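You operate a simulated robot arm through the tools that you are given. There is no shell and no other tool.

The job below is to be done with a simulated robot arm. You get a single attempt, and the scene is never put back.

## Task
Stop the rollers, dial to 0, power off, then park both plugs in the socket block.

The check looks at the end state, three seconds after you hand in, the way a careful person would. Anything else that was tipped, shoved, dropped, spilled or broken makes it a failure.

## Robot
A 7-joint arm with a two-finger parallel gripper, fixed in place. Base frame: the origin is on the floor under the middle of its stand, x ahead of it, y to its left, z up. Lengths are in cm, angles in degrees, forces in N, time in s.
It reaches about 105.8 cm from its shoulder. Its first joint turns from -166.0 to 166.0 degrees. Payload 4.4 kg.
The tool frame sits at the grasp point between the pads (the TCP): z along the fingers, y along the line on which they close. The tips reach 2.3 cm beyond it. The gripper opens to 9.4 cm. The fingers are 3.8 cm wide and 1 cm thick; the gripper's body (5.4 by 9.6 cm) begins 3.9 cm behind the TCP.
Orientation is that of the tool frame in the base frame, as a unit quaternion [w, x, y, z]. With the fingers straight down and closing along the base's y, the tool's x points along the base's -x, its y along +y and its z along -z.

## Interface
- The arm moves only by the tool move_arm. Its argument "series" is a list of rows, each a list of 3 entries, a list of its own where there are three numbers: the shift along the base's x, y, z in mm, then the turn, a rotation vector about the base's x, y, z in degrees, then the finger opening in mm, from 0 to 94. In form: [[[tx, ty, tz], [wx, wy, wz], fingers], ...]. A call has 1 to 20 rows; each row shifts and turns the commanded pose from where the row before left it. Each row takes 0.2 s and may step no farther than 5 cm and 8.6 degrees from the row before; otherwise, or with a gripper value out of range, the whole call is refused. A pose out of reach is approached as far as the arm can. The call stops where the force on the tool passes 40 N (or 10 N more than at its start, if that is more) or the arm is blocked; 0.2 s more then pass. Each finger travels about 10.8 cm/s and halts on what it meets, pressing with about 30 N; the grip force reading is that of the motor and also rises with nothing between the fingers. The clock runs only during rows and for 0.2 s after the last one: add rows that do not move to give the fingers time. The reply holds the time, the measured pose of the TCP, the force on the tool along the base axes, the opening and the grip force, in the units named above and with some noise, with the torque about the TCP (base axes, N m) and any sound that the robot's microphone picked up, and new pictures: "pictures" is both (left out), scene, wrist or none.
- Cameras (640 x 400 px; columns grow to the right, rows downward): "scene" is fixed at [21.96, 50.43, 163.52]; the picture's right is [-0.40, -0.92, 0.00], its down [-0.76, 0.33, -0.56] and it looks along [0.51, -0.23, -0.83] (base axes); focal length 365 px, centre (320, 200). "wrist" rides on the gripper at [8.6, 1.6, -7.5] in the tool frame; the picture's right is [-0.18, 0.98, 0.00], its down [-0.58, -0.11, -0.81] and it looks along [-0.79, -0.15, 0.59] (tool axes); focal length 243 px, centre (320, 200). There is no depth. A picture from a camera that has moved, and an enlarged one, comes with that camera's place and axes in the base frame and with its lens. The place of the scene camera against the robot may be out by one fixed shift of up to 1.2 cm in any direction.
- inspect(camera, box): a new picture of the part [left, top, right, bottom] of that camera's present view, enlarged. It takes no simulated time.
- close_job(): hands the job in; it is judged then, once.

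Nothing tells you positions but the pictures and the camera data. Unless the task says otherwise, let go and move clear before handing in.

The tools are called by a JSON object that holds its "op" and its "data". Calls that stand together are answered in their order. move_arm: Moves the arm, as the interface text tells. Its arguments: {"type":"object","properties":{"series":{"type":"array"},"pictures":{"type":"string","enum":["both","scene","wrist","none"]}},"required":["series"]} The other tools are called the same way: inspect (camera, box) takes an enlarged picture of a part of a camera's view; close_job () hands the job in.

At the start:

```text
time_s: 0.0
ee_pos: [44.3, 27.12, 126.77]
ee_rot: [0.0, 0.001, 1.0, -0.001]
wrist_force: [-0.8, -0.9, 0.0]
moment: [0.02, 0.0, 0.04]
width: 9.41
finger_force: 0.1
```

scene: 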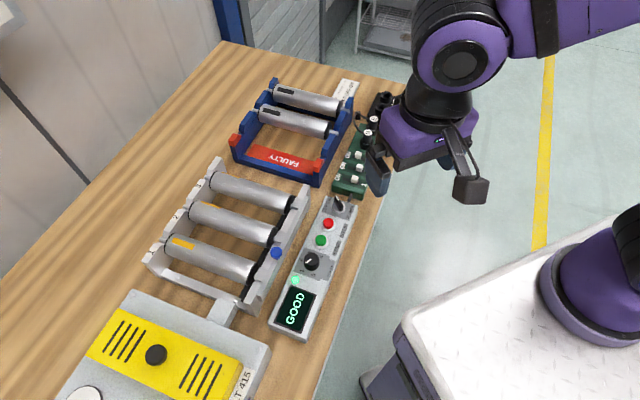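
wrist: 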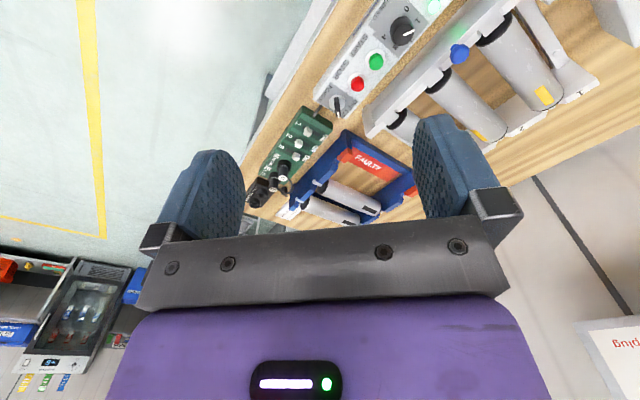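

I see a bench with a roller tester, a control panel (display GOOD, dial, green/red buttons, a switch), a green socket block and black plugs. I'll look closer before moving.

{"op": "inspect", "data": {"camera": "scene", "box": [240, 160, 400, 350]}}

{"op": "inspect", "data": {"camera": "scene", "box": [320, 70, 420, 220]}}

{"op": "inspect", "data": {"camera": "wrist", "box": [220, 0, 460, 220]}}

{"op": "inspect", "data": {"camera": "scene", "box": [60, 60, 380, 400]}}

```text
2.11 times, centred on (320, 255) of scene
camera zoom: at [21.96, 50.43, 163.52], right [-0.4, -0.92, 0.0], down [-0.76, 0.33, -0.56], along [0.51, -0.23, -0.83], focal length 768 px, centre (320, 84)
```

zoom: 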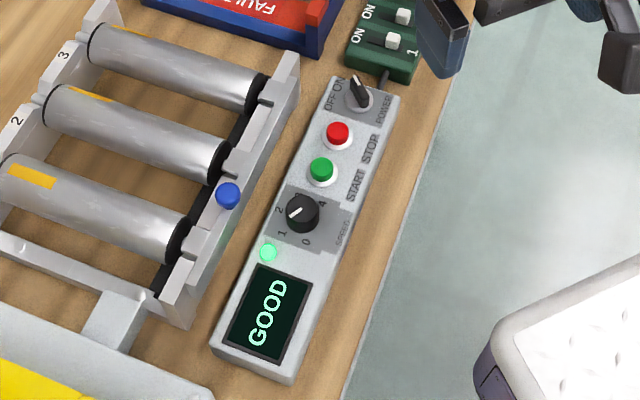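

```text
2.67 times, centred on (370, 145) of scene
camera zoom: at [21.96, 50.43, 163.52], right [-0.4, -0.92, 0.0], down [-0.76, 0.33, -0.56], along [0.51, -0.23, -0.83], focal length 973 px, centre (187, 347)
```

zoom: 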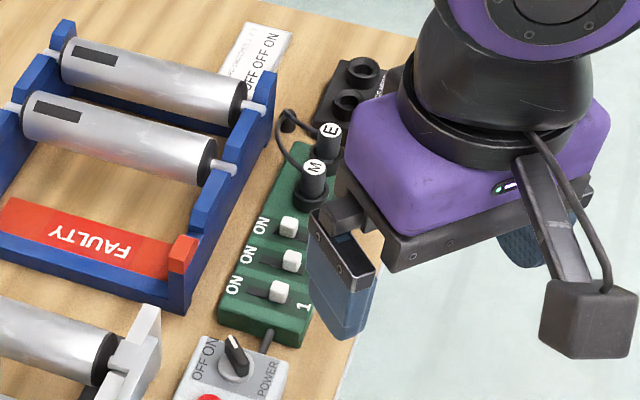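

```text
1.82 times, centred on (340, 110) of wrist
camera zoom: at [35.7, 28.81, 134.16], right [0.18, 0.98, 0.0], down [0.58, -0.11, 0.81], along [0.79, -0.15, -0.59], focal length 441 px, centre (284, 364)
```

zoom: 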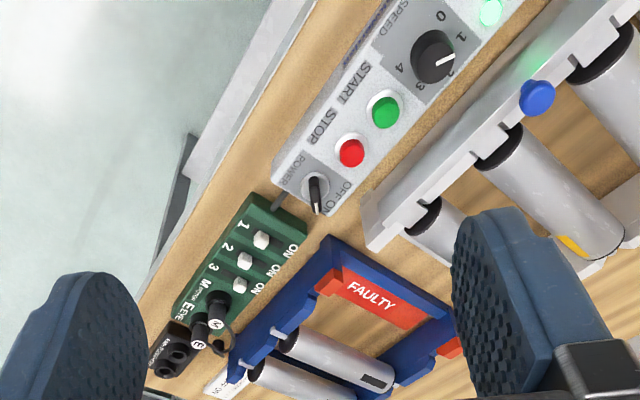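

```text
1.18 times, centred on (220, 230) of scene
camera zoom: at [21.96, 50.43, 163.52], right [-0.4, -0.92, 0.0], down [-0.76, 0.33, -0.56], along [0.51, -0.23, -0.83], focal length 429 px, centre (438, 165)
```

zoom: 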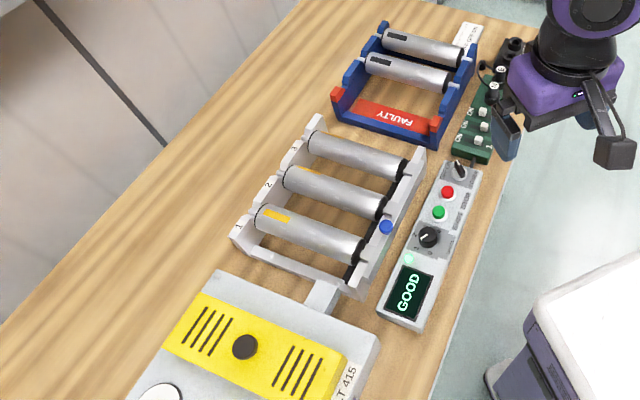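

Bench items run along a diagonal: panel near (57,33), green block with plugs M/E near (80,10), and a black two-hole socket block near (90,0). I'll rotate the gripper to line up with the panel and descend a bit in front of it to see better.

{"op": "move_arm", "data": {"series": [[[0, 0, -40], [0, 0, 8.6], 94], [[0, 0, -40], [0, 0, 8.6], 94], [[0, 0, -40], [0, 0, 8.6], 94], [[0, 0, -40], [0, 0, 8.6], 94], [[0, 0, -40], [0, 0, 8.6], 94]]}}

```text
time_s: 1.2
ee_pos: [44.58, 27.08, 106.77]
ee_rot: [0.0, -0.367, 0.93, 0.0]
wrist_force: [-0.7, 0.0, 1.1]
moment: [-0.01, -0.02, 0.0]
width: 9.4
finger_force: 0.1
camera wrist: at [37.04, 22.39, 114.2], right [-0.54, 0.84, 0.0], down [0.5, 0.32, 0.81], along [0.68, 0.43, -0.59], focal length 243 px, centre (320, 200)
```

scene: 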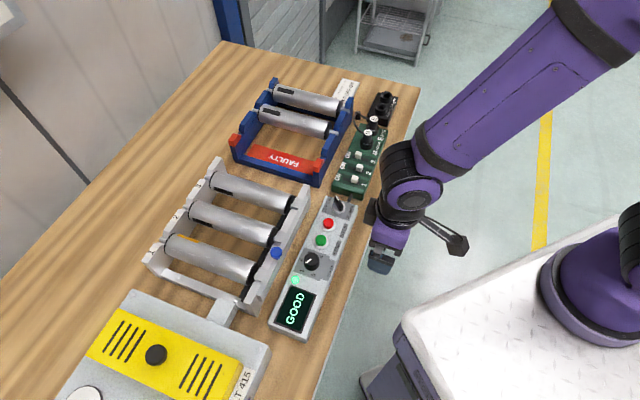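
wrist: 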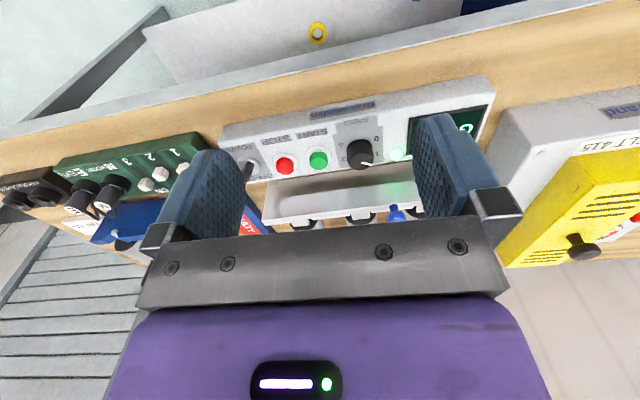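

The rollers seem to be spinning (the orange stripes changed). Zooming in on the panel, dial, and plugs.

{"op": "inspect", "data": {"camera": "scene", "box": [280, 180, 370, 290]}}

{"op": "inspect", "data": {"camera": "scene", "box": [320, 70, 410, 210]}}

{"op": "inspect", "data": {"camera": "wrist", "box": [200, 80, 440, 230]}}

{"op": "inspect", "data": {"camera": "wrist", "box": [0, 100, 220, 260]}}

```text
3.64 times, centred on (325, 235) of scene
camera zoom: at [21.96, 50.43, 163.52], right [-0.4, -0.92, 0.0], down [-0.76, 0.33, -0.56], along [0.51, -0.23, -0.83], focal length 1327 px, centre (302, 73)
```

zoom: 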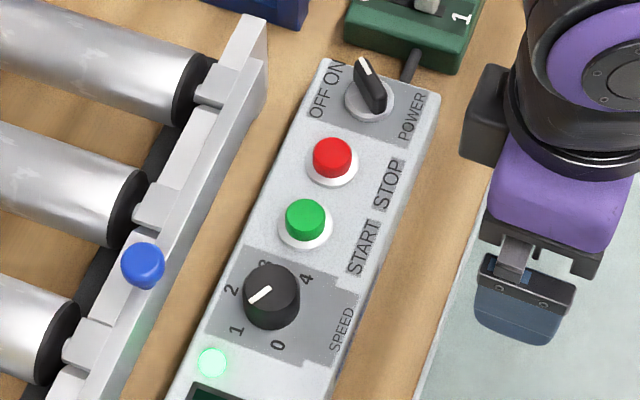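

```text
2.86 times, centred on (365, 140) of scene
camera zoom: at [21.96, 50.43, 163.52], right [-0.4, -0.92, 0.0], down [-0.76, 0.33, -0.56], along [0.51, -0.23, -0.83], focal length 1042 px, centre (191, 371)
```

zoom: 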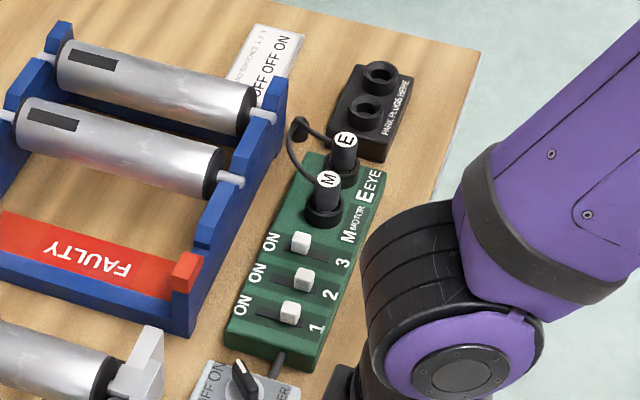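

```text
2.67 times, centred on (320, 155) of wrist
camera zoom: at [37.04, 22.39, 114.2], right [-0.54, 0.84, 0.0], down [0.5, 0.32, 0.81], along [0.68, 0.43, -0.59], focal length 647 px, centre (320, 320)
```

zoom: 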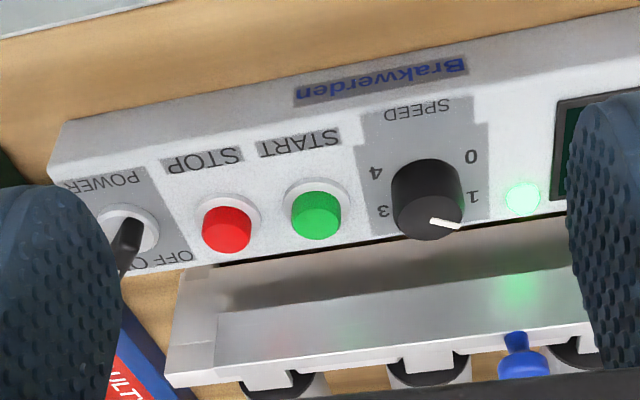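

```text
2.50 times, centred on (110, 180) of wrist
camera zoom: at [37.04, 22.39, 114.2], right [-0.54, 0.84, 0.0], down [0.5, 0.32, 0.81], along [0.68, 0.43, -0.59], focal length 606 px, centre (845, 250)
```

zoom: 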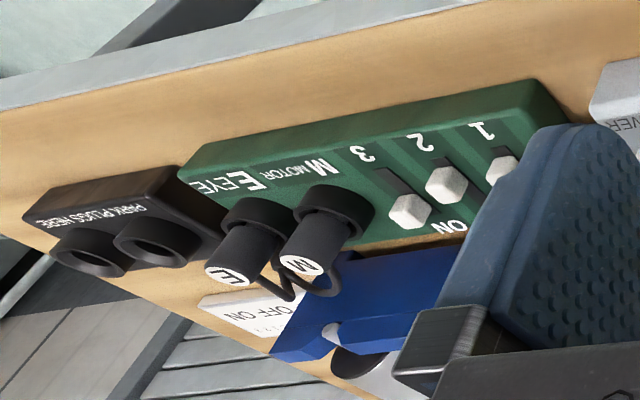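

Red STOP is at about (59.9, 31.4, 91.5), the dial at (53.0, 38.8) pointing to 1, and power at about (63.5, 27) set to ON. The plugs M/E sit in the green block, and the "PARK PLUGS HERE" block has two sockets. I'm moving above STOP with the fingers closed.

{"op": "move_arm", "data": {"series": [[[38, 11, 0], [0, 0, 0], 0], [[38, 11, 0], [0, 0, 0], 0], [[38, 11, 0], [0, 0, 0], 0], [[39, 10, 0], [0, 0, 0], 0], [[0, 0, -40], [0, 0, 0], 0], [[0, 0, -40], [0, 0, 0], 0], [[0, 0, 0], [0, 0, 0], 0]]}}

```text
time_s: 2.8
ee_pos: [59.72, 31.41, 98.77]
ee_rot: [0.0, -0.366, 0.93, 0.0]
wrist_force: [0.4, -0.2, -0.1]
moment: [-0.01, -0.02, 0.01]
width: 0.01
finger_force: 30.2
camera wrist: at [52.32, 26.63, 106.11], right [-0.54, 0.84, 0.0], down [0.5, 0.32, 0.81], along [0.68, 0.43, -0.59], focal length 243 px, centre (320, 200)
```

scene: 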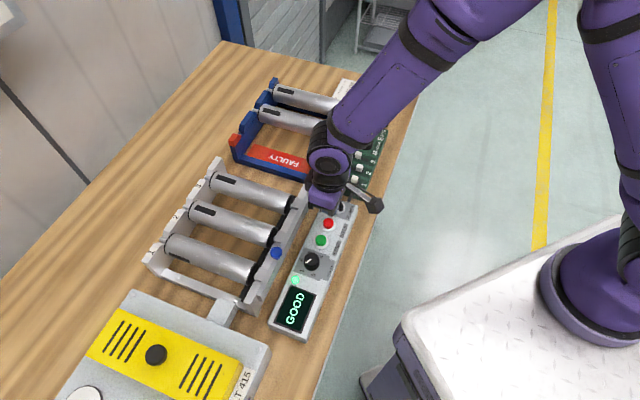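
wrist: 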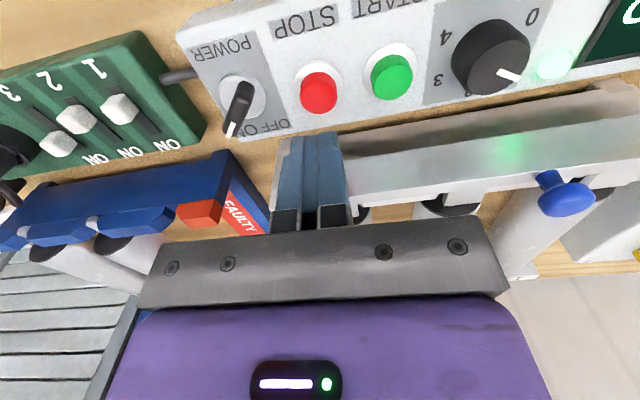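

The fingertips line up over STOP. I'll take closer looks at the dial and power switch from here before pressing.

{"op": "inspect", "data": {"camera": "wrist", "box": [160, 0, 560, 160]}}

{"op": "inspect", "data": {"camera": "wrist", "box": [180, 20, 340, 150]}}

{"op": "inspect", "data": {"camera": "wrist", "box": [420, 0, 580, 110]}}

```text
1.60 times, centred on (360, 80) of wrist
camera zoom: at [52.32, 26.63, 106.11], right [-0.54, 0.84, 0.0], down [0.5, 0.32, 0.81], along [0.68, 0.43, -0.59], focal length 388 px, centre (256, 392)
```

zoom: 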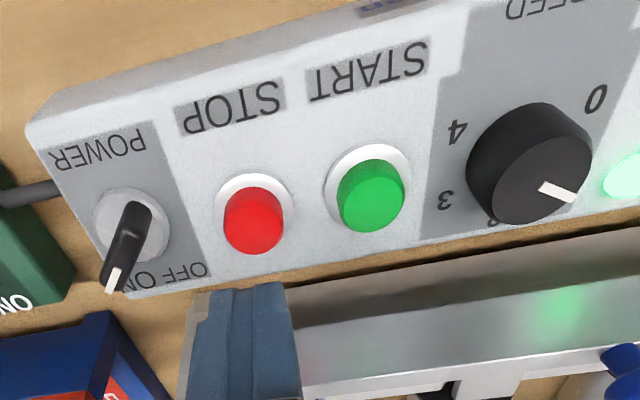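

```text
3.08 times, centred on (260, 85) of wrist
camera zoom: at [52.32, 26.63, 106.11], right [-0.54, 0.84, 0.0], down [0.5, 0.32, 0.81], along [0.68, 0.43, -0.59], focal length 746 px, centre (505, 554)
```

zoom: 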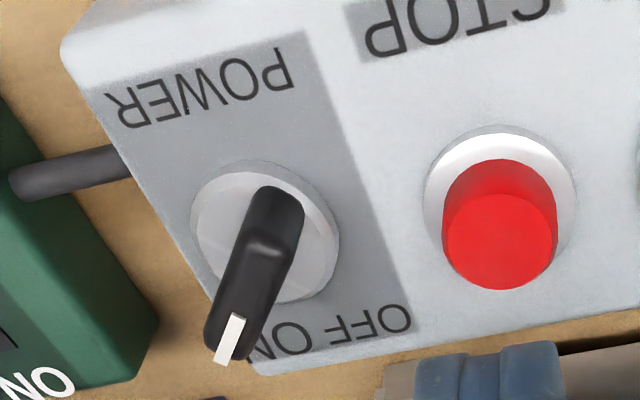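

```text
3.64 times, centred on (500, 55) of wrist
camera zoom: at [52.32, 26.63, 106.11], right [-0.54, 0.84, 0.0], down [0.5, 0.32, 0.81], along [0.68, 0.43, -0.59], focal length 882 px, centre (-334, 727)
```

zoom: 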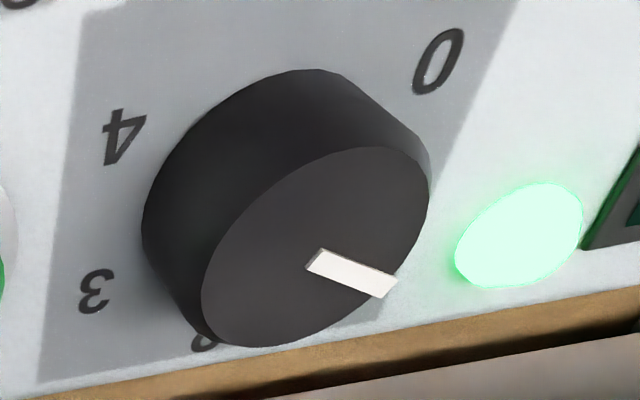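

Pressing STOP: descend to just above the cap, then small steps.

{"op": "move_arm", "data": {"series": [[[1, 0, -25], [0, 0, 0], 0], [[0, 0, -18], [0, 0, 0], 0], [[0, 0, -4], [0, 0, 0], 0], [[0, 0, -2], [0, 0, 0], 0]]}}

```text
time_s: 3.8
ee_pos: [59.68, 31.39, 93.88]
ee_rot: [0.001, -0.367, 0.93, 0.0]
wrist_force: [-0.4, 0.1, 1.2]
moment: [-0.01, 0.02, 0.04]
width: 0.0
finger_force: 30.2
camera wrist: at [52.37, 26.78, 101.23], right [-0.54, 0.84, 0.0], down [0.5, 0.32, 0.81], along [0.68, 0.43, -0.59], focal length 243 px, centre (320, 200)
```

scene: 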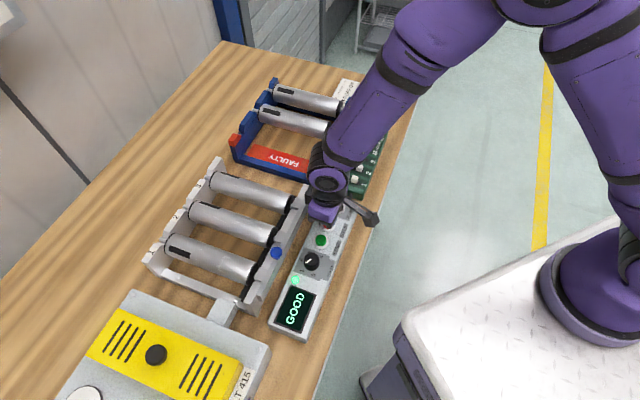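
wrist: 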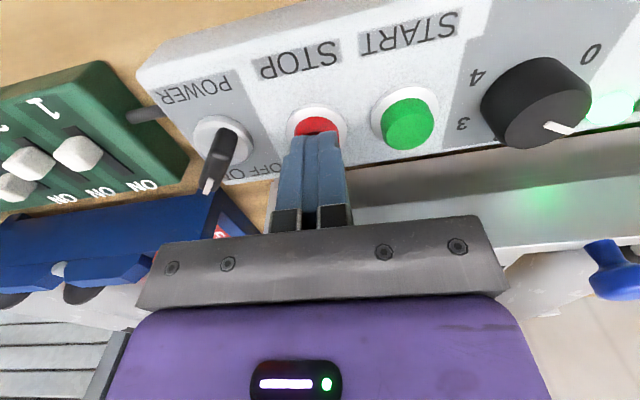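

{"op": "move_arm", "data": {"series": [[[0, 0, -2], [0, 0, 0], 0], [[0, 0, -2], [0, 0, 0], 0], [[0, 0, -2], [0, 0, 0], 0]]}}

```text
time_s: 4.6
ee_pos: [59.74, 31.42, 93.4]
ee_rot: [0.001, -0.366, 0.931, 0.0]
wrist_force: [2.0, -2.5, 15.8]
moment: [-0.12, 0.06, 0.02]
width: 0.0
finger_force: 30.6
heard: click
camera wrist: at [52.35, 26.78, 100.73], right [-0.54, 0.84, 0.0], down [0.5, 0.32, 0.81], along [0.68, 0.43, -0.59], focal length 243 px, centre (320, 200)
```

scene: 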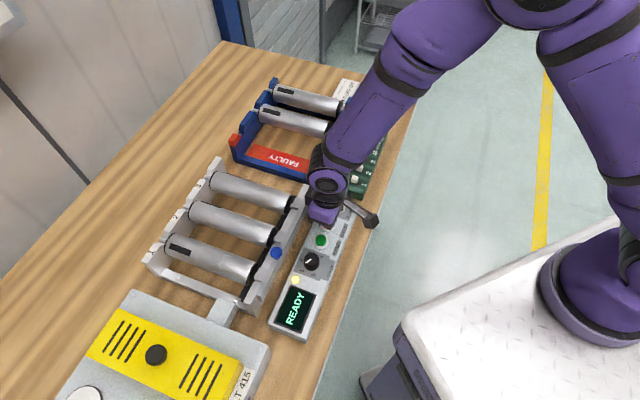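
wrist: 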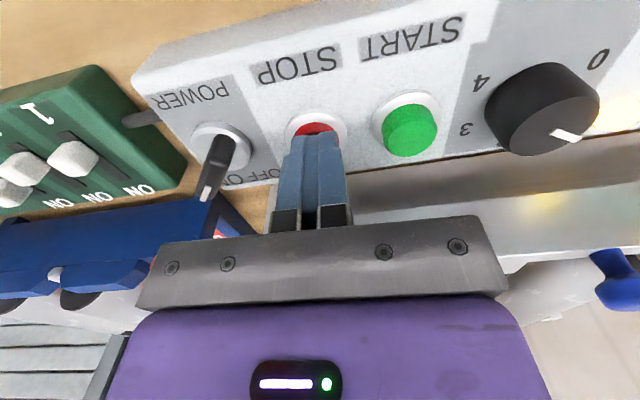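

STOP clicked, the display reads READY and the light is amber. Next I lift off, move above the dial at about (52.6, 38.3), open the fingers to 50 mm, and pre-rotate -30° so the 60° counter-clockwise turn to 0 stays comfortable.

{"op": "move_arm", "data": {"series": [[[0, 0, 30], [0, 0, 0], 0], [[0, 0, 40], [0, 0, 0], 0], [[-18, 17, 0], [0, 0, -7.5], 48], [[-18, 17, 0], [0, 0, -7.5], 48], [[-18, 17, 0], [0, 0, -7.5], 48], [[-17, 17, 0], [0, 0, -7.5], 48], [[0, 0, 0], [0, 0, 0], 48]]}}

```text
time_s: 6.2
ee_pos: [52.79, 38.25, 100.52]
ee_rot: [0.0, -0.112, 0.994, 0.0]
wrist_force: [0.5, -0.5, 0.6]
moment: [0.01, -0.04, 0.0]
width: 4.77
finger_force: 0.1
camera wrist: at [43.94, 38.04, 107.76], right [-0.04, 1.0, 0.0], down [0.59, 0.02, 0.81], along [0.81, 0.03, -0.59], focal length 243 px, centre (320, 200)
```

scene: 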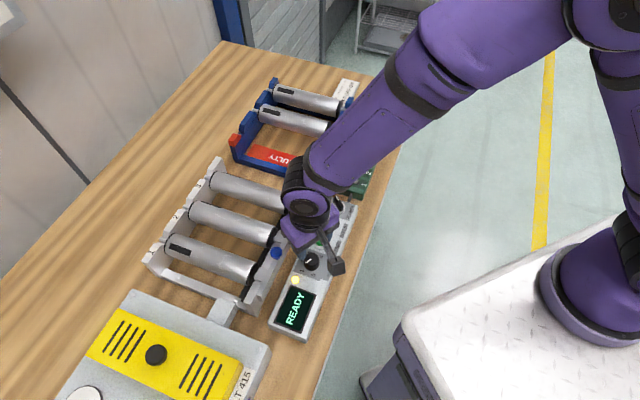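
wrist: 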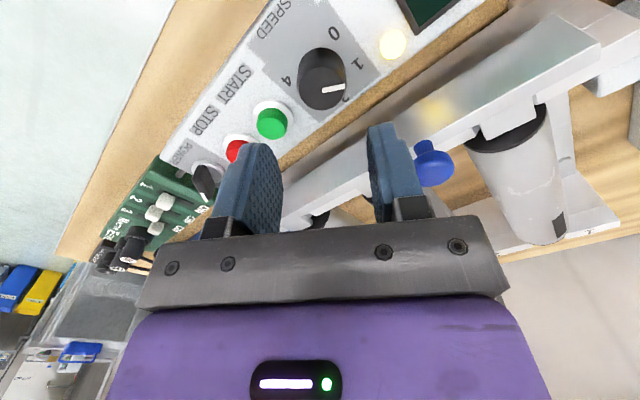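

{"op": "inspect", "data": {"camera": "wrist", "box": [240, 0, 440, 150]}}

```text
2.67 times, centred on (340, 75) of wrist
camera zoom: at [43.94, 38.04, 107.76], right [-0.04, 1.0, 0.0], down [0.59, 0.02, 0.81], along [0.81, 0.03, -0.59], focal length 647 px, centre (267, 533)
```

zoom: 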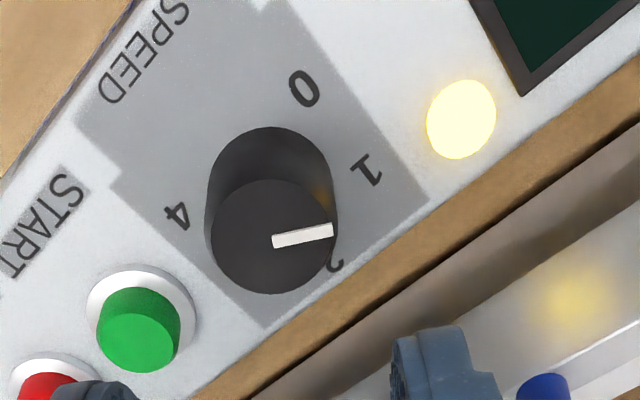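

The dial centre is near (52.6, 38.6) with its top at about 92.5; the pointer is at "1" and "0" is 60° counter-clockwise. I'm descending around the knob with the fingers open.

{"op": "move_arm", "data": {"series": [[[-2, 3, -26], [0, 0, 0], 48], [[0, 0, -26], [0, 0, 0], 48], [[0, 0, -14], [0, 0, 0], 48], [[0, 0, -9], [0, 0, 0], 48]]}}

```text
time_s: 7.2
ee_pos: [52.51, 38.66, 92.74]
ee_rot: [0.0, -0.113, 0.994, 0.0]
wrist_force: [0.1, 0.3, -0.3]
moment: [0.01, 0.02, 0.01]
width: 4.8
finger_force: 0.1
camera wrist: at [43.7, 38.27, 100.15], right [-0.04, 1.0, 0.0], down [0.59, 0.02, 0.81], along [0.81, 0.03, -0.59], focal length 243 px, centre (320, 200)
```

scene: 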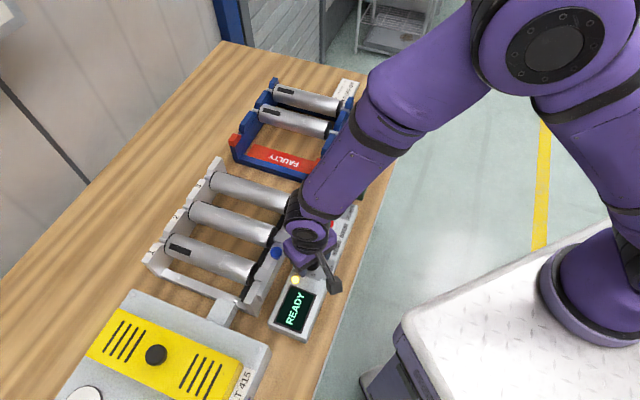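
wrist: 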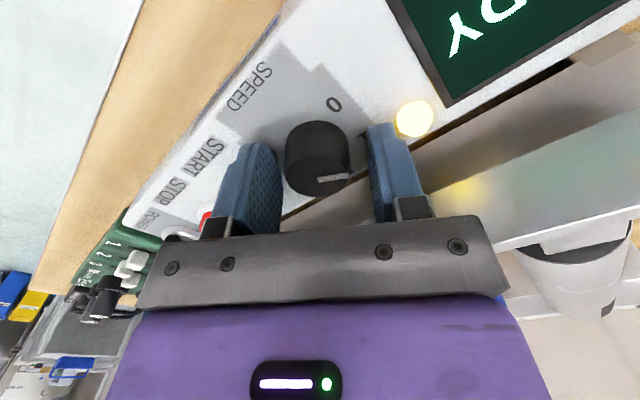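

The knob is between the pads. Closing gently to grip.

{"op": "move_arm", "data": {"series": [[[0, 0, 0], [0, 0, 0], 36], [[0, 0, 0], [0, 0, 0], 20], [[0, 0, 0], [0, 0, 0], 20]]}}

```text
time_s: 8.0
ee_pos: [52.5, 38.58, 92.71]
ee_rot: [0.0, -0.112, 0.994, -0.001]
wrist_force: [3.2, -16.5, 1.5]
moment: [-0.47, -0.16, -0.01]
width: 3.3
finger_force: 45.2
camera wrist: at [43.75, 38.14, 100.14], right [-0.04, 1.0, 0.0], down [0.59, 0.03, 0.81], along [0.81, 0.03, -0.59], focal length 243 px, centre (320, 200)
```

scene: 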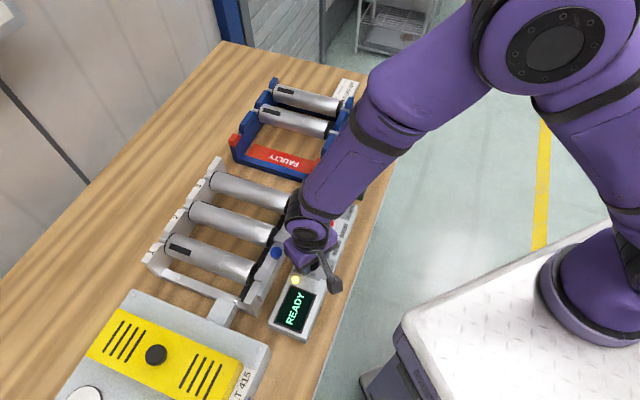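
wrist: 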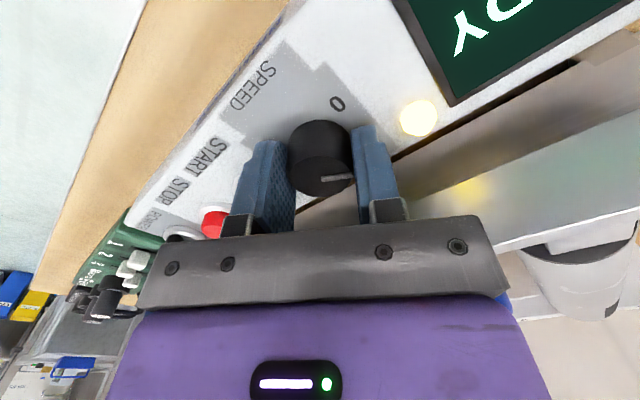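

The grip is pushing sideways (knob slightly off-centre), so I'll nudge along the closing axis to relieve it.

{"op": "move_arm", "data": {"series": [[[0.2, -0.8, 0], [0, 0, 0], 20], [[0, 0, 0], [0, 0, 0], 20]], "pictures": "none"}}

```text
time_s: 8.6
ee_pos: [52.54, 38.43, 92.9]
ee_rot: [0.0, -0.114, 0.994, 0.0]
wrist_force: [4.7, -15.1, 0.7]
moment: [-0.44, 0.14, 0.0]
width: 3.27
finger_force: 45.0
```

{"op": "move_arm", "data": {"series": [[[0.2, -1.0, 0], [0, 0, 0], 20], [[0.2, -1.0, 0], [0, 0, 0], 20], [[0, 0, 0], [0, 0, 0], 20]], "pictures": "wrist"}}

```text
time_s: 9.4
ee_pos: [52.52, 38.5, 92.76]
ee_rot: [0.0, -0.113, 0.994, 0.001]
wrist_force: [9.3, 2.6, -2.0]
moment: [0.07, 0.0, 0.0]
width: 3.29
finger_force: 44.8
camera wrist: at [43.74, 38.08, 100.13], right [-0.04, 1.0, 0.0], down [0.59, 0.02, 0.81], along [0.81, 0.04, -0.59], focal length 243 px, centre (320, 200)
```

wrist: 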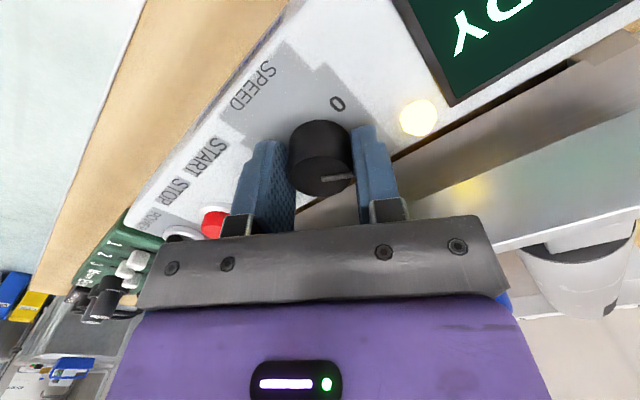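

The force is balanced. Turning the dial counter-clockwise, first 30°.

{"op": "move_arm", "data": {"series": [[[0, 0, 0], [0, 0, 6], 20], [[0, 0, 0], [0, 0, 6], 20], [[0, 0, 0], [0, 0, 6], 20], [[0, 0, 0], [0, 0, 6], 20], [[0, 0, 0], [0, 0, 6], 20]], "pictures": "both"}}

```text
time_s: 10.6
ee_pos: [52.57, 38.34, 92.8]
ee_rot: [0.0, -0.367, 0.93, -0.001]
wrist_force: [10.6, 12.8, -5.6]
moment: [0.96, -0.8, 0.01]
width: 3.28
finger_force: 44.8
camera wrist: at [45.14, 33.7, 100.14], right [-0.54, 0.84, 0.0], down [0.5, 0.32, 0.81], along [0.68, 0.43, -0.59], focal length 243 px, centre (320, 200)
```

scene: 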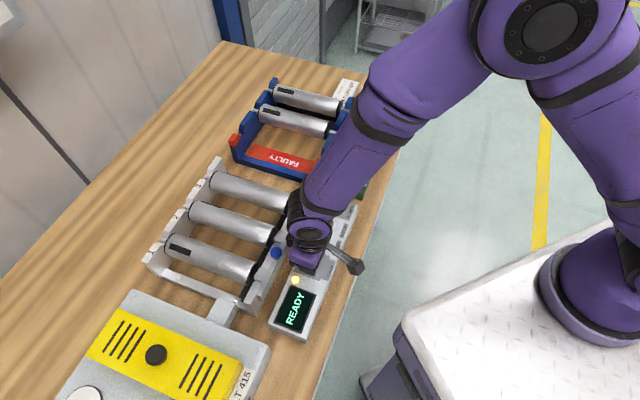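
wrist: 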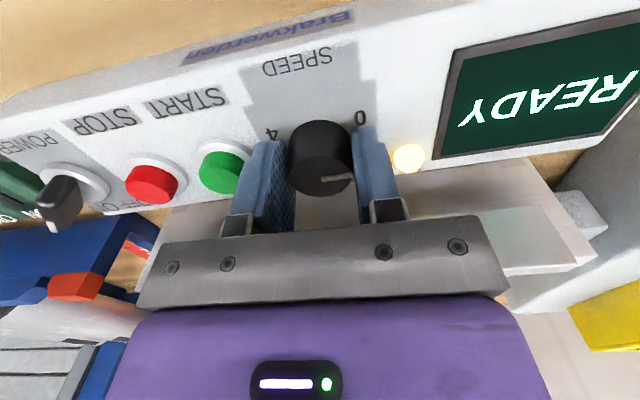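

The dial turns with the gripper. Correcting the small lateral load and turning another 30°.

{"op": "move_arm", "data": {"series": [[[0.6, 0.6, 0], [0, 0, 6], 20], [[0.3, 0.3, 0], [0, 0, 6], 20], [[0, 0, 0], [0, 0, 6], 20], [[0, 0, 0], [0, 0, 6], 20]], "pictures": "wrist"}}

```text
time_s: 11.6
ee_pos: [52.47, 38.43, 92.75]
ee_rot: [0.0, -0.553, 0.833, -0.001]
wrist_force: [3.8, 7.8, 4.8]
moment: [0.18, 0.0, 0.03]
width: 3.27
finger_force: 44.9
camera wrist: at [47.74, 31.08, 100.16], right [-0.83, 0.55, 0.0], down [0.33, 0.49, 0.81], along [0.44, 0.67, -0.59], focal length 243 px, centre (320, 200)
```

wrist: 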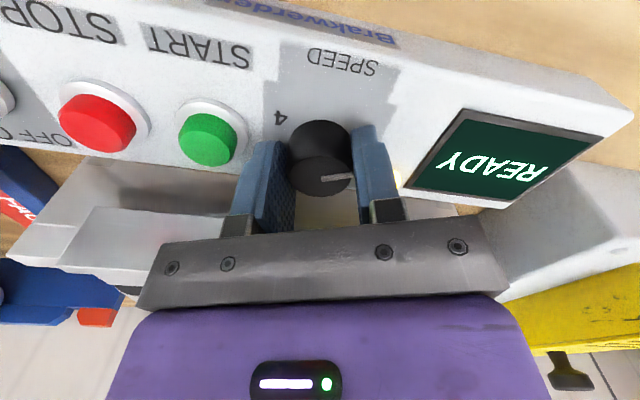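

{"op": "move_arm", "data": {"series": [[[0, 0, 0], [0, 0, 3], 20], [[0, 0, 0], [0, 0, 3], 20], [[0, 0, 0], [0, 0, 0], 20]], "pictures": "wrist"}}

{"op": "inspect", "data": {"camera": "wrist", "box": [220, 60, 420, 210]}}

```text
time_s: 12.4
ee_pos: [52.61, 38.38, 92.77]
ee_rot: [-0.001, -0.595, 0.803, 0.0]
wrist_force: [1.9, 6.4, 3.6]
moment: [0.32, -0.17, -0.1]
width: 3.29
finger_force: 45.1
camera wrist: at [48.54, 30.6, 100.16], right [-0.89, 0.46, 0.0], down [0.27, 0.52, 0.81], along [0.37, 0.71, -0.59], focal length 243 px, centre (320, 200)
```

wrist: 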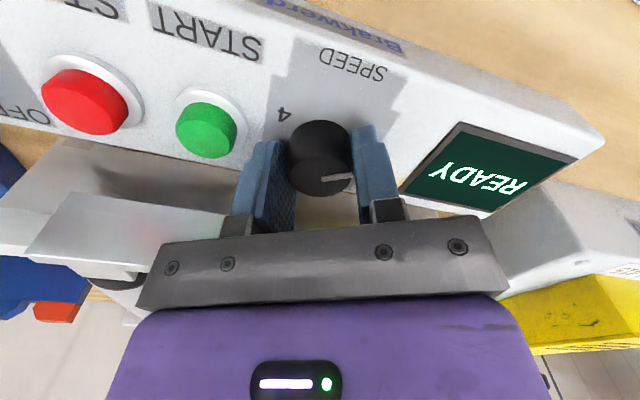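

```text
2.67 times, centred on (320, 135) of wrist
camera zoom: at [48.54, 30.6, 100.16], right [-0.89, 0.46, 0.0], down [0.27, 0.52, 0.81], along [0.37, 0.71, -0.59], focal length 647 px, centre (320, 373)
```

zoom: 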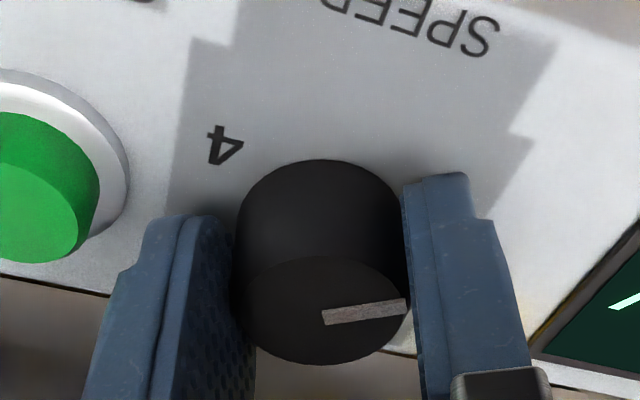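

The dial is turned about 60°. Releasing and lifting to check the pointer.

{"op": "move_arm", "data": {"series": [[[0, 0, 0], [0, 0, 0], 46], [[0, 0, 0], [0, 0, 0], 46], [[0, 0, 30], [0, 0, 0], 46], [[0, 0, 45], [0, 0, 0], 46]], "pictures": "both"}}

{"op": "inspect", "data": {"camera": "wrist", "box": [220, 0, 440, 150]}}

{"op": "inspect", "data": {"camera": "scene", "box": [250, 200, 370, 330]}}

```text
time_s: 13.4
ee_pos: [52.66, 38.41, 100.2]
ee_rot: [0.0, -0.595, 0.804, 0.0]
wrist_force: [0.3, 0.3, -0.1]
moment: [0.0, -0.03, 0.03]
width: 4.59
finger_force: 0.1
camera wrist: at [48.56, 30.66, 107.65], right [-0.89, 0.46, 0.0], down [0.27, 0.52, 0.81], along [0.37, 0.71, -0.59], focal length 243 px, centre (320, 200)
```

scene: 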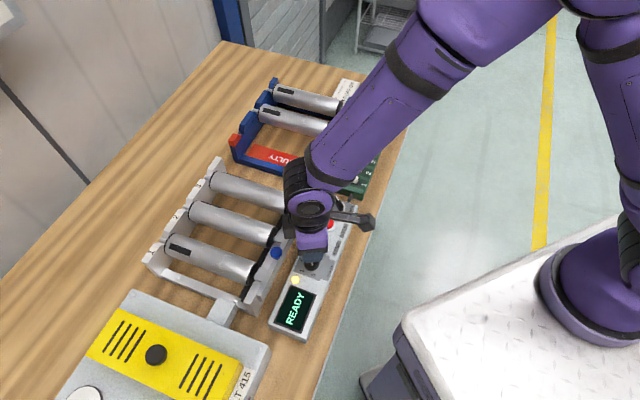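
wrist: 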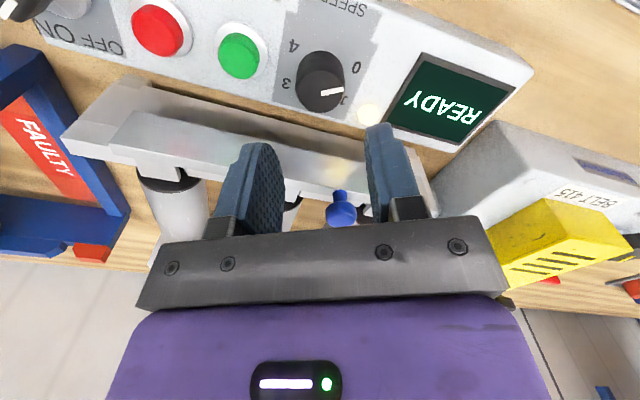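

```text
2.67 times, centred on (330, 75) of wrist
camera zoom: at [48.56, 30.66, 107.65], right [-0.89, 0.46, 0.0], down [0.27, 0.52, 0.81], along [0.37, 0.71, -0.59], focal length 647 px, centre (293, 533)
```

zoom: 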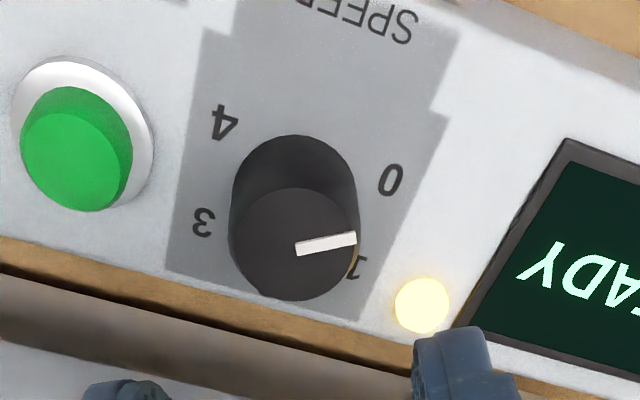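

```text
3.08 times, centred on (310, 265) of scene
camera zoom: at [21.96, 50.43, 163.52], right [-0.4, -0.92, 0.0], down [-0.76, 0.33, -0.56], along [0.51, -0.23, -0.83], focal length 1123 px, centre (351, 0)
```

zoom: 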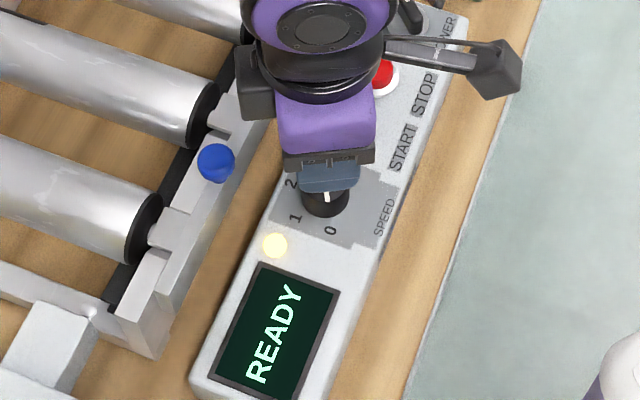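

The pointer now aims right at 0 and the display still shows READY. Next I go over to the POWER switch near (63.3, 27.1), rotating back 60° so the closing axis crosses its handle.

{"op": "move_arm", "data": {"series": [[[13, -14, 3], [0, 0, -7.5], 46], [[13, -14, 3], [0, 0, -7.5], 46], [[13, -14, 3], [0, 0, -7.5], 46], [[13, -14, 0], [0, 0, -7.5], 46], [[13, -14, 0], [0, 0, -7.5], 46], [[13, -14, 0], [0, 0, -7.5], 46], [[14, -14, 0], [0, 0, -7.5], 46], [[14, -14, 0], [0, 0, -7.5], 46]], "pictures": "both"}}

{"op": "inspect", "data": {"camera": "wrist", "box": [220, 0, 420, 150]}}

{"op": "inspect", "data": {"camera": "scene", "box": [270, 230, 350, 300]}}

```text
time_s: 15.2
ee_pos: [63.21, 27.17, 101.15]
ee_rot: [0.0, -0.112, 0.994, 0.001]
wrist_force: [-1.0, -0.7, -0.1]
moment: [0.01, -0.03, -0.04]
width: 4.61
finger_force: 0.1
camera wrist: at [54.42, 26.93, 108.51], right [-0.04, 1.0, 0.0], down [0.59, 0.02, 0.81], along [0.81, 0.03, -0.59], focal length 243 px, centre (320, 200)
```

scene: 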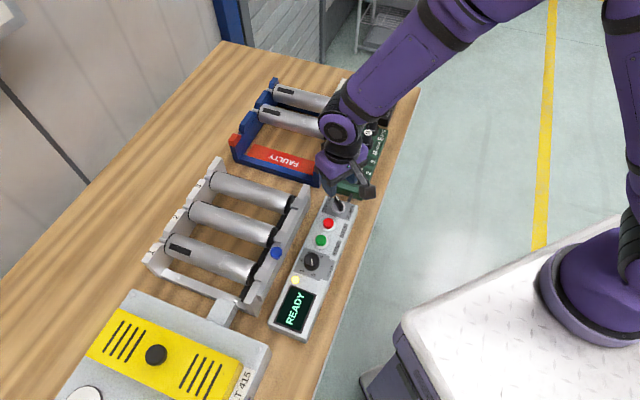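
wrist: 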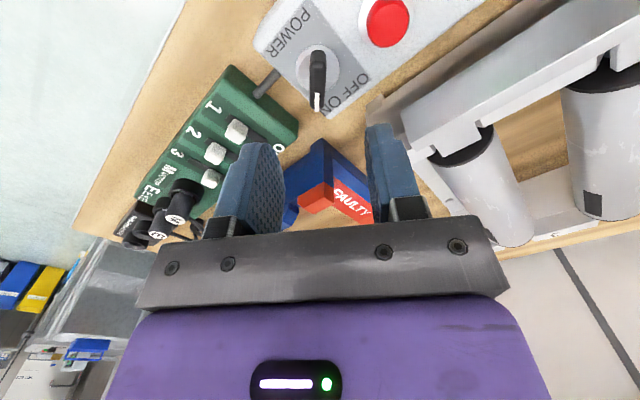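

```text
2.67 times, centred on (320, 75) of wrist
camera zoom: at [54.42, 26.93, 108.51], right [-0.04, 1.0, 0.0], down [0.59, 0.02, 0.81], along [0.81, 0.03, -0.59], focal length 647 px, centre (320, 533)
```

zoom: 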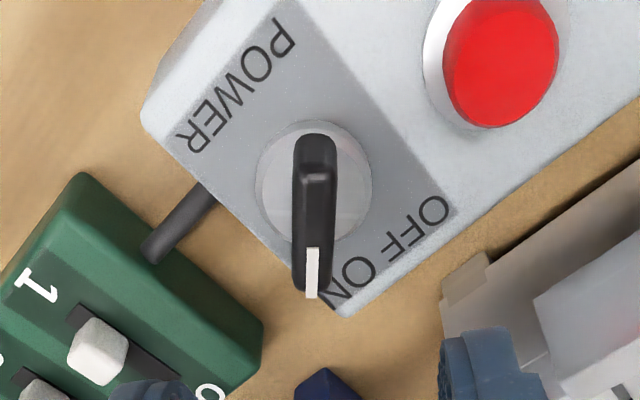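

```text
5.71 times, centred on (310, 265) of scene
camera zoom: at [21.96, 50.43, 163.52], right [-0.4, -0.92, 0.0], down [-0.76, 0.33, -0.56], along [0.51, -0.23, -0.83], focal length 2085 px, centre (377, -171)
```

zoom: 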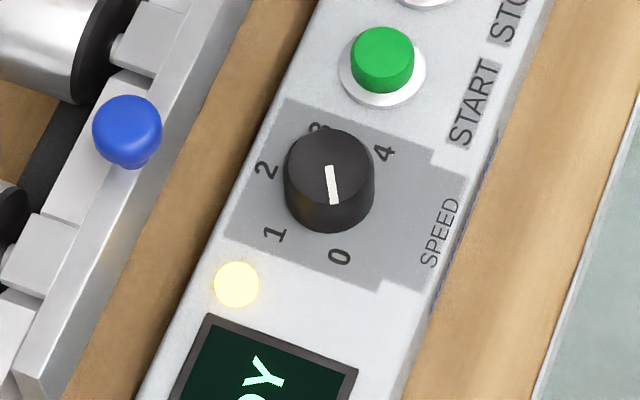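

The dial is confirmed at 0. The power handle is at about (63.2, 27.1), pointing along +x (ON) with its top at about 92.2; OFF lies counter-clockwise. I'm lining up the gripper and descending with a 30 mm opening.

{"op": "move_arm", "data": {"series": [[[0, 0, -20], [0, 0, -5.7], 30], [[0, 0, -25], [0, 0, -5.7], 30], [[0, 0, -20], [0, 0, 0], 30], [[0, 0, -10], [0, 0, 0], 30], [[0, 0, -5], [0, 0, 0], 30]], "pictures": "both"}}

{"op": "inspect", "data": {"camera": "wrist", "box": [220, 50, 420, 220]}}

```text
time_s: 16.4
ee_pos: [63.21, 27.24, 93.04]
ee_rot: [0.001, -0.014, 1.0, 0.002]
wrist_force: [-0.9, -0.7, 9.1]
moment: [-0.14, 0.05, 0.0]
width: 3.03
finger_force: 0.6
camera wrist: at [54.56, 28.67, 100.49], right [0.16, 0.99, 0.0], down [0.58, -0.09, 0.81], along [0.8, -0.13, -0.59], focal length 243 px, centre (320, 200)
```

scene: 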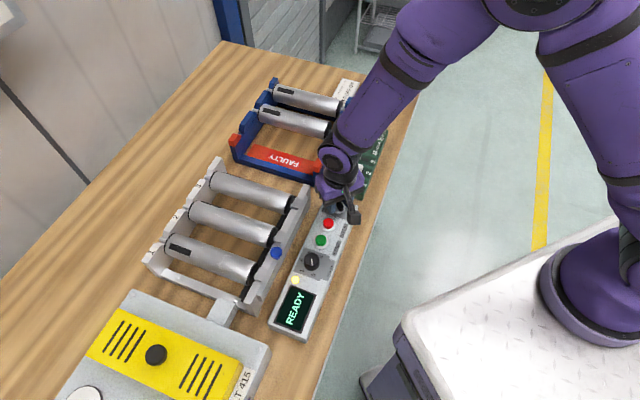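
wrist: 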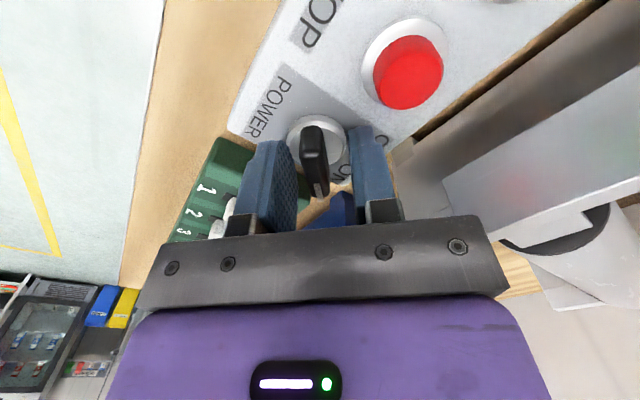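

```text
2.35 times, centred on (320, 135) of wrist
camera zoom: at [54.56, 28.67, 100.49], right [0.16, 0.99, 0.0], down [0.58, -0.09, 0.81], along [0.8, -0.13, -0.59], focal length 571 px, centre (320, 353)
```

zoom: 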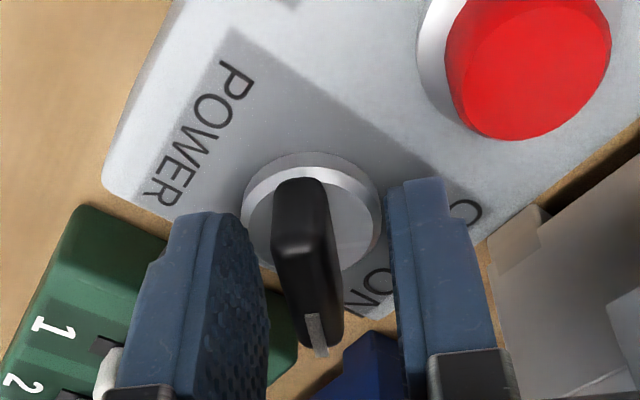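

Light contact with the disc (9 N), so I'll raise 3 mm and then close on the handle.

{"op": "move_arm", "data": {"series": [[[0, 0, 3], [0, 0, 0], 30], [[0, 0, 1], [0, 0, 0], 22], [[0, 0, 0], [0, 0, 0], 5], [[0, 0, 0], [0, 0, 0], 5]], "pictures": "wrist"}}

```text
time_s: 17.4
ee_pos: [63.27, 27.13, 93.47]
ee_rot: [0.0, -0.014, 1.0, 0.0]
wrist_force: [0.8, -10.1, -2.6]
moment: [-0.06, -0.16, 0.02]
width: 1.1
finger_force: 44.9
camera wrist: at [54.55, 28.5, 100.91], right [0.16, 0.99, 0.0], down [0.58, -0.09, 0.81], along [0.8, -0.13, -0.59], focal length 243 px, centre (320, 200)
```

wrist: 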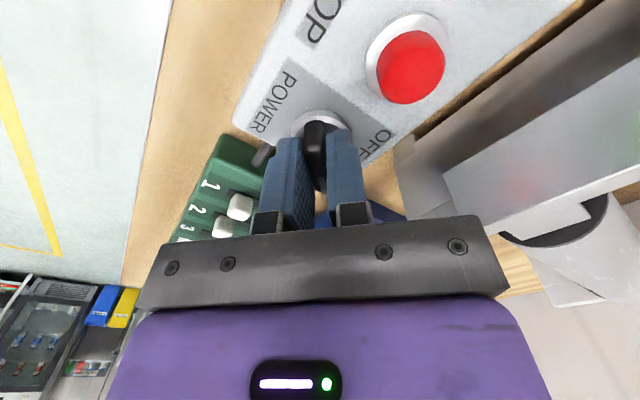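

Gripped (11 mm). Relieving the side force, then turning counter-clockwise in steps.

{"op": "move_arm", "data": {"series": [[[0, -0.8, 0], [0, 0, 0], 5], [[0, 0, 0], [0, 0, 6], 5], [[0, 0, 0], [0, 0, 6], 5], [[0, 0, 0], [0, 0, 6], 5], [[0, 0, 0], [0, 0, 6], 5], [[0, 0, 0], [0, 0, 6], 5]], "pictures": "both"}}

```text
time_s: 18.8
ee_pos: [63.15, 27.08, 93.57]
ee_rot: [0.0, -0.273, 0.962, -0.001]
wrist_force: [0.1, -6.5, -1.4]
moment: [-0.88, 1.2, -0.02]
width: 1.1
finger_force: 45.6
camera wrist: at [55.01, 23.98, 100.91], right [-0.36, 0.93, 0.0], down [0.55, 0.21, 0.81], along [0.75, 0.29, -0.59], focal length 243 px, centre (320, 200)
```

scene: 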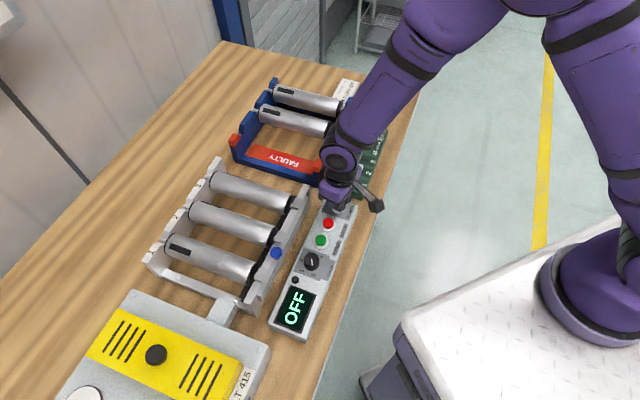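
wrist: 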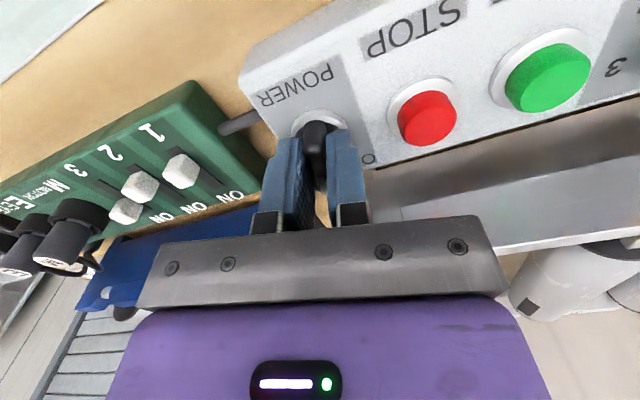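

The display already shows OFF. I'll continue turning to bring the handle fully to the OFF mark, watching for a stop.

{"op": "move_arm", "data": {"series": [[[0, 0, 0], [0, 0, 6], 5], [[0, 0, 0], [0, 0, 6], 5], [[0, 0, 0], [0, 0, 6], 5], [[0, 0, 0], [0, 0, 6], 5], [[0, 0, 0], [0, 0, 6], 5]], "pictures": "wrist"}}

```text
time_s: 20.0
ee_pos: [63.28, 27.27, 93.42]
ee_rot: [0.001, -0.513, 0.858, 0.0]
wrist_force: [-2.9, -1.4, 3.4]
moment: [-0.89, 0.55, 0.01]
width: 1.09
finger_force: 44.7
camera wrist: at [57.67, 20.31, 100.9], right [-0.78, 0.63, 0.0], down [0.37, 0.46, 0.81], along [0.51, 0.63, -0.59], focal length 243 px, centre (320, 200)
```

wrist: 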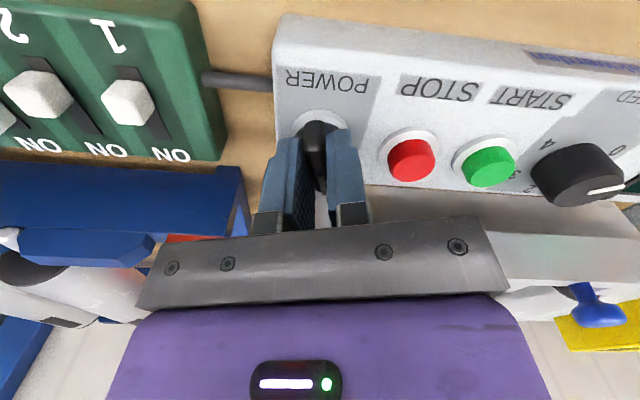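

{"op": "move_arm", "data": {"series": [[[0, 0, 0], [0, 0, 6], 5], [[0, 0, 0], [0, 0, 6], 5], [[0, 0, 0], [0, 0, 6], 5]], "pictures": "wrist"}}

```text
time_s: 20.8
ee_pos: [63.11, 27.16, 93.49]
ee_rot: [0.0, -0.641, 0.767, 0.0]
wrist_force: [-3.7, 3.6, -14.2]
moment: [1.34, -0.47, 0.03]
width: 1.1
finger_force: 45.1
camera wrist: at [60.05, 18.96, 100.92], right [-0.93, 0.36, 0.0], down [0.21, 0.55, 0.81], along [0.29, 0.75, -0.59], focal length 243 px, centre (320, 200)
```

wrist: 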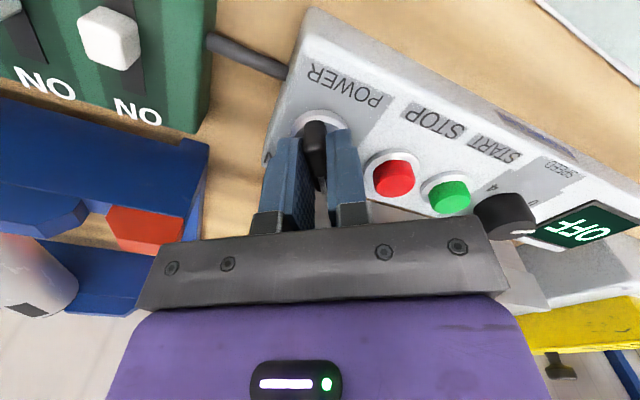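

{"op": "move_arm", "data": {"series": [[[0, 0, 0], [0, 0, 5], 5], [[0, 0, 0], [0, 0, 5], 5]], "pictures": "wrist"}}

```text
time_s: 21.4
ee_pos: [63.13, 27.14, 93.52]
ee_rot: [0.0, -0.705, 0.709, 0.0]
wrist_force: [-3.5, 10.9, -20.4]
moment: [-0.2, -0.18, -0.03]
width: 1.09
finger_force: 45.3
camera wrist: at [61.51, 18.54, 100.92], right [-0.98, 0.19, 0.0], down [0.11, 0.58, 0.81], along [0.15, 0.79, -0.59], focal length 243 px, centre (320, 200)
```

wrist: 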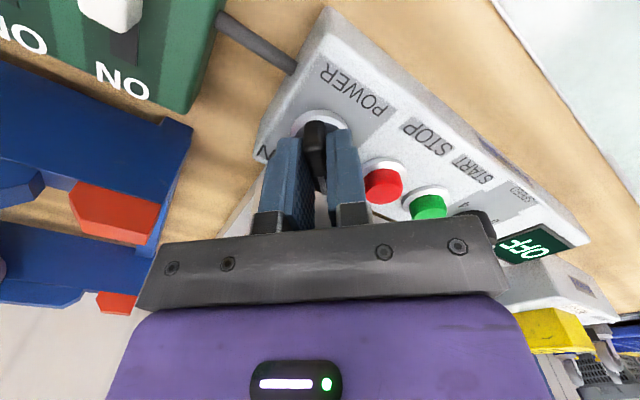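

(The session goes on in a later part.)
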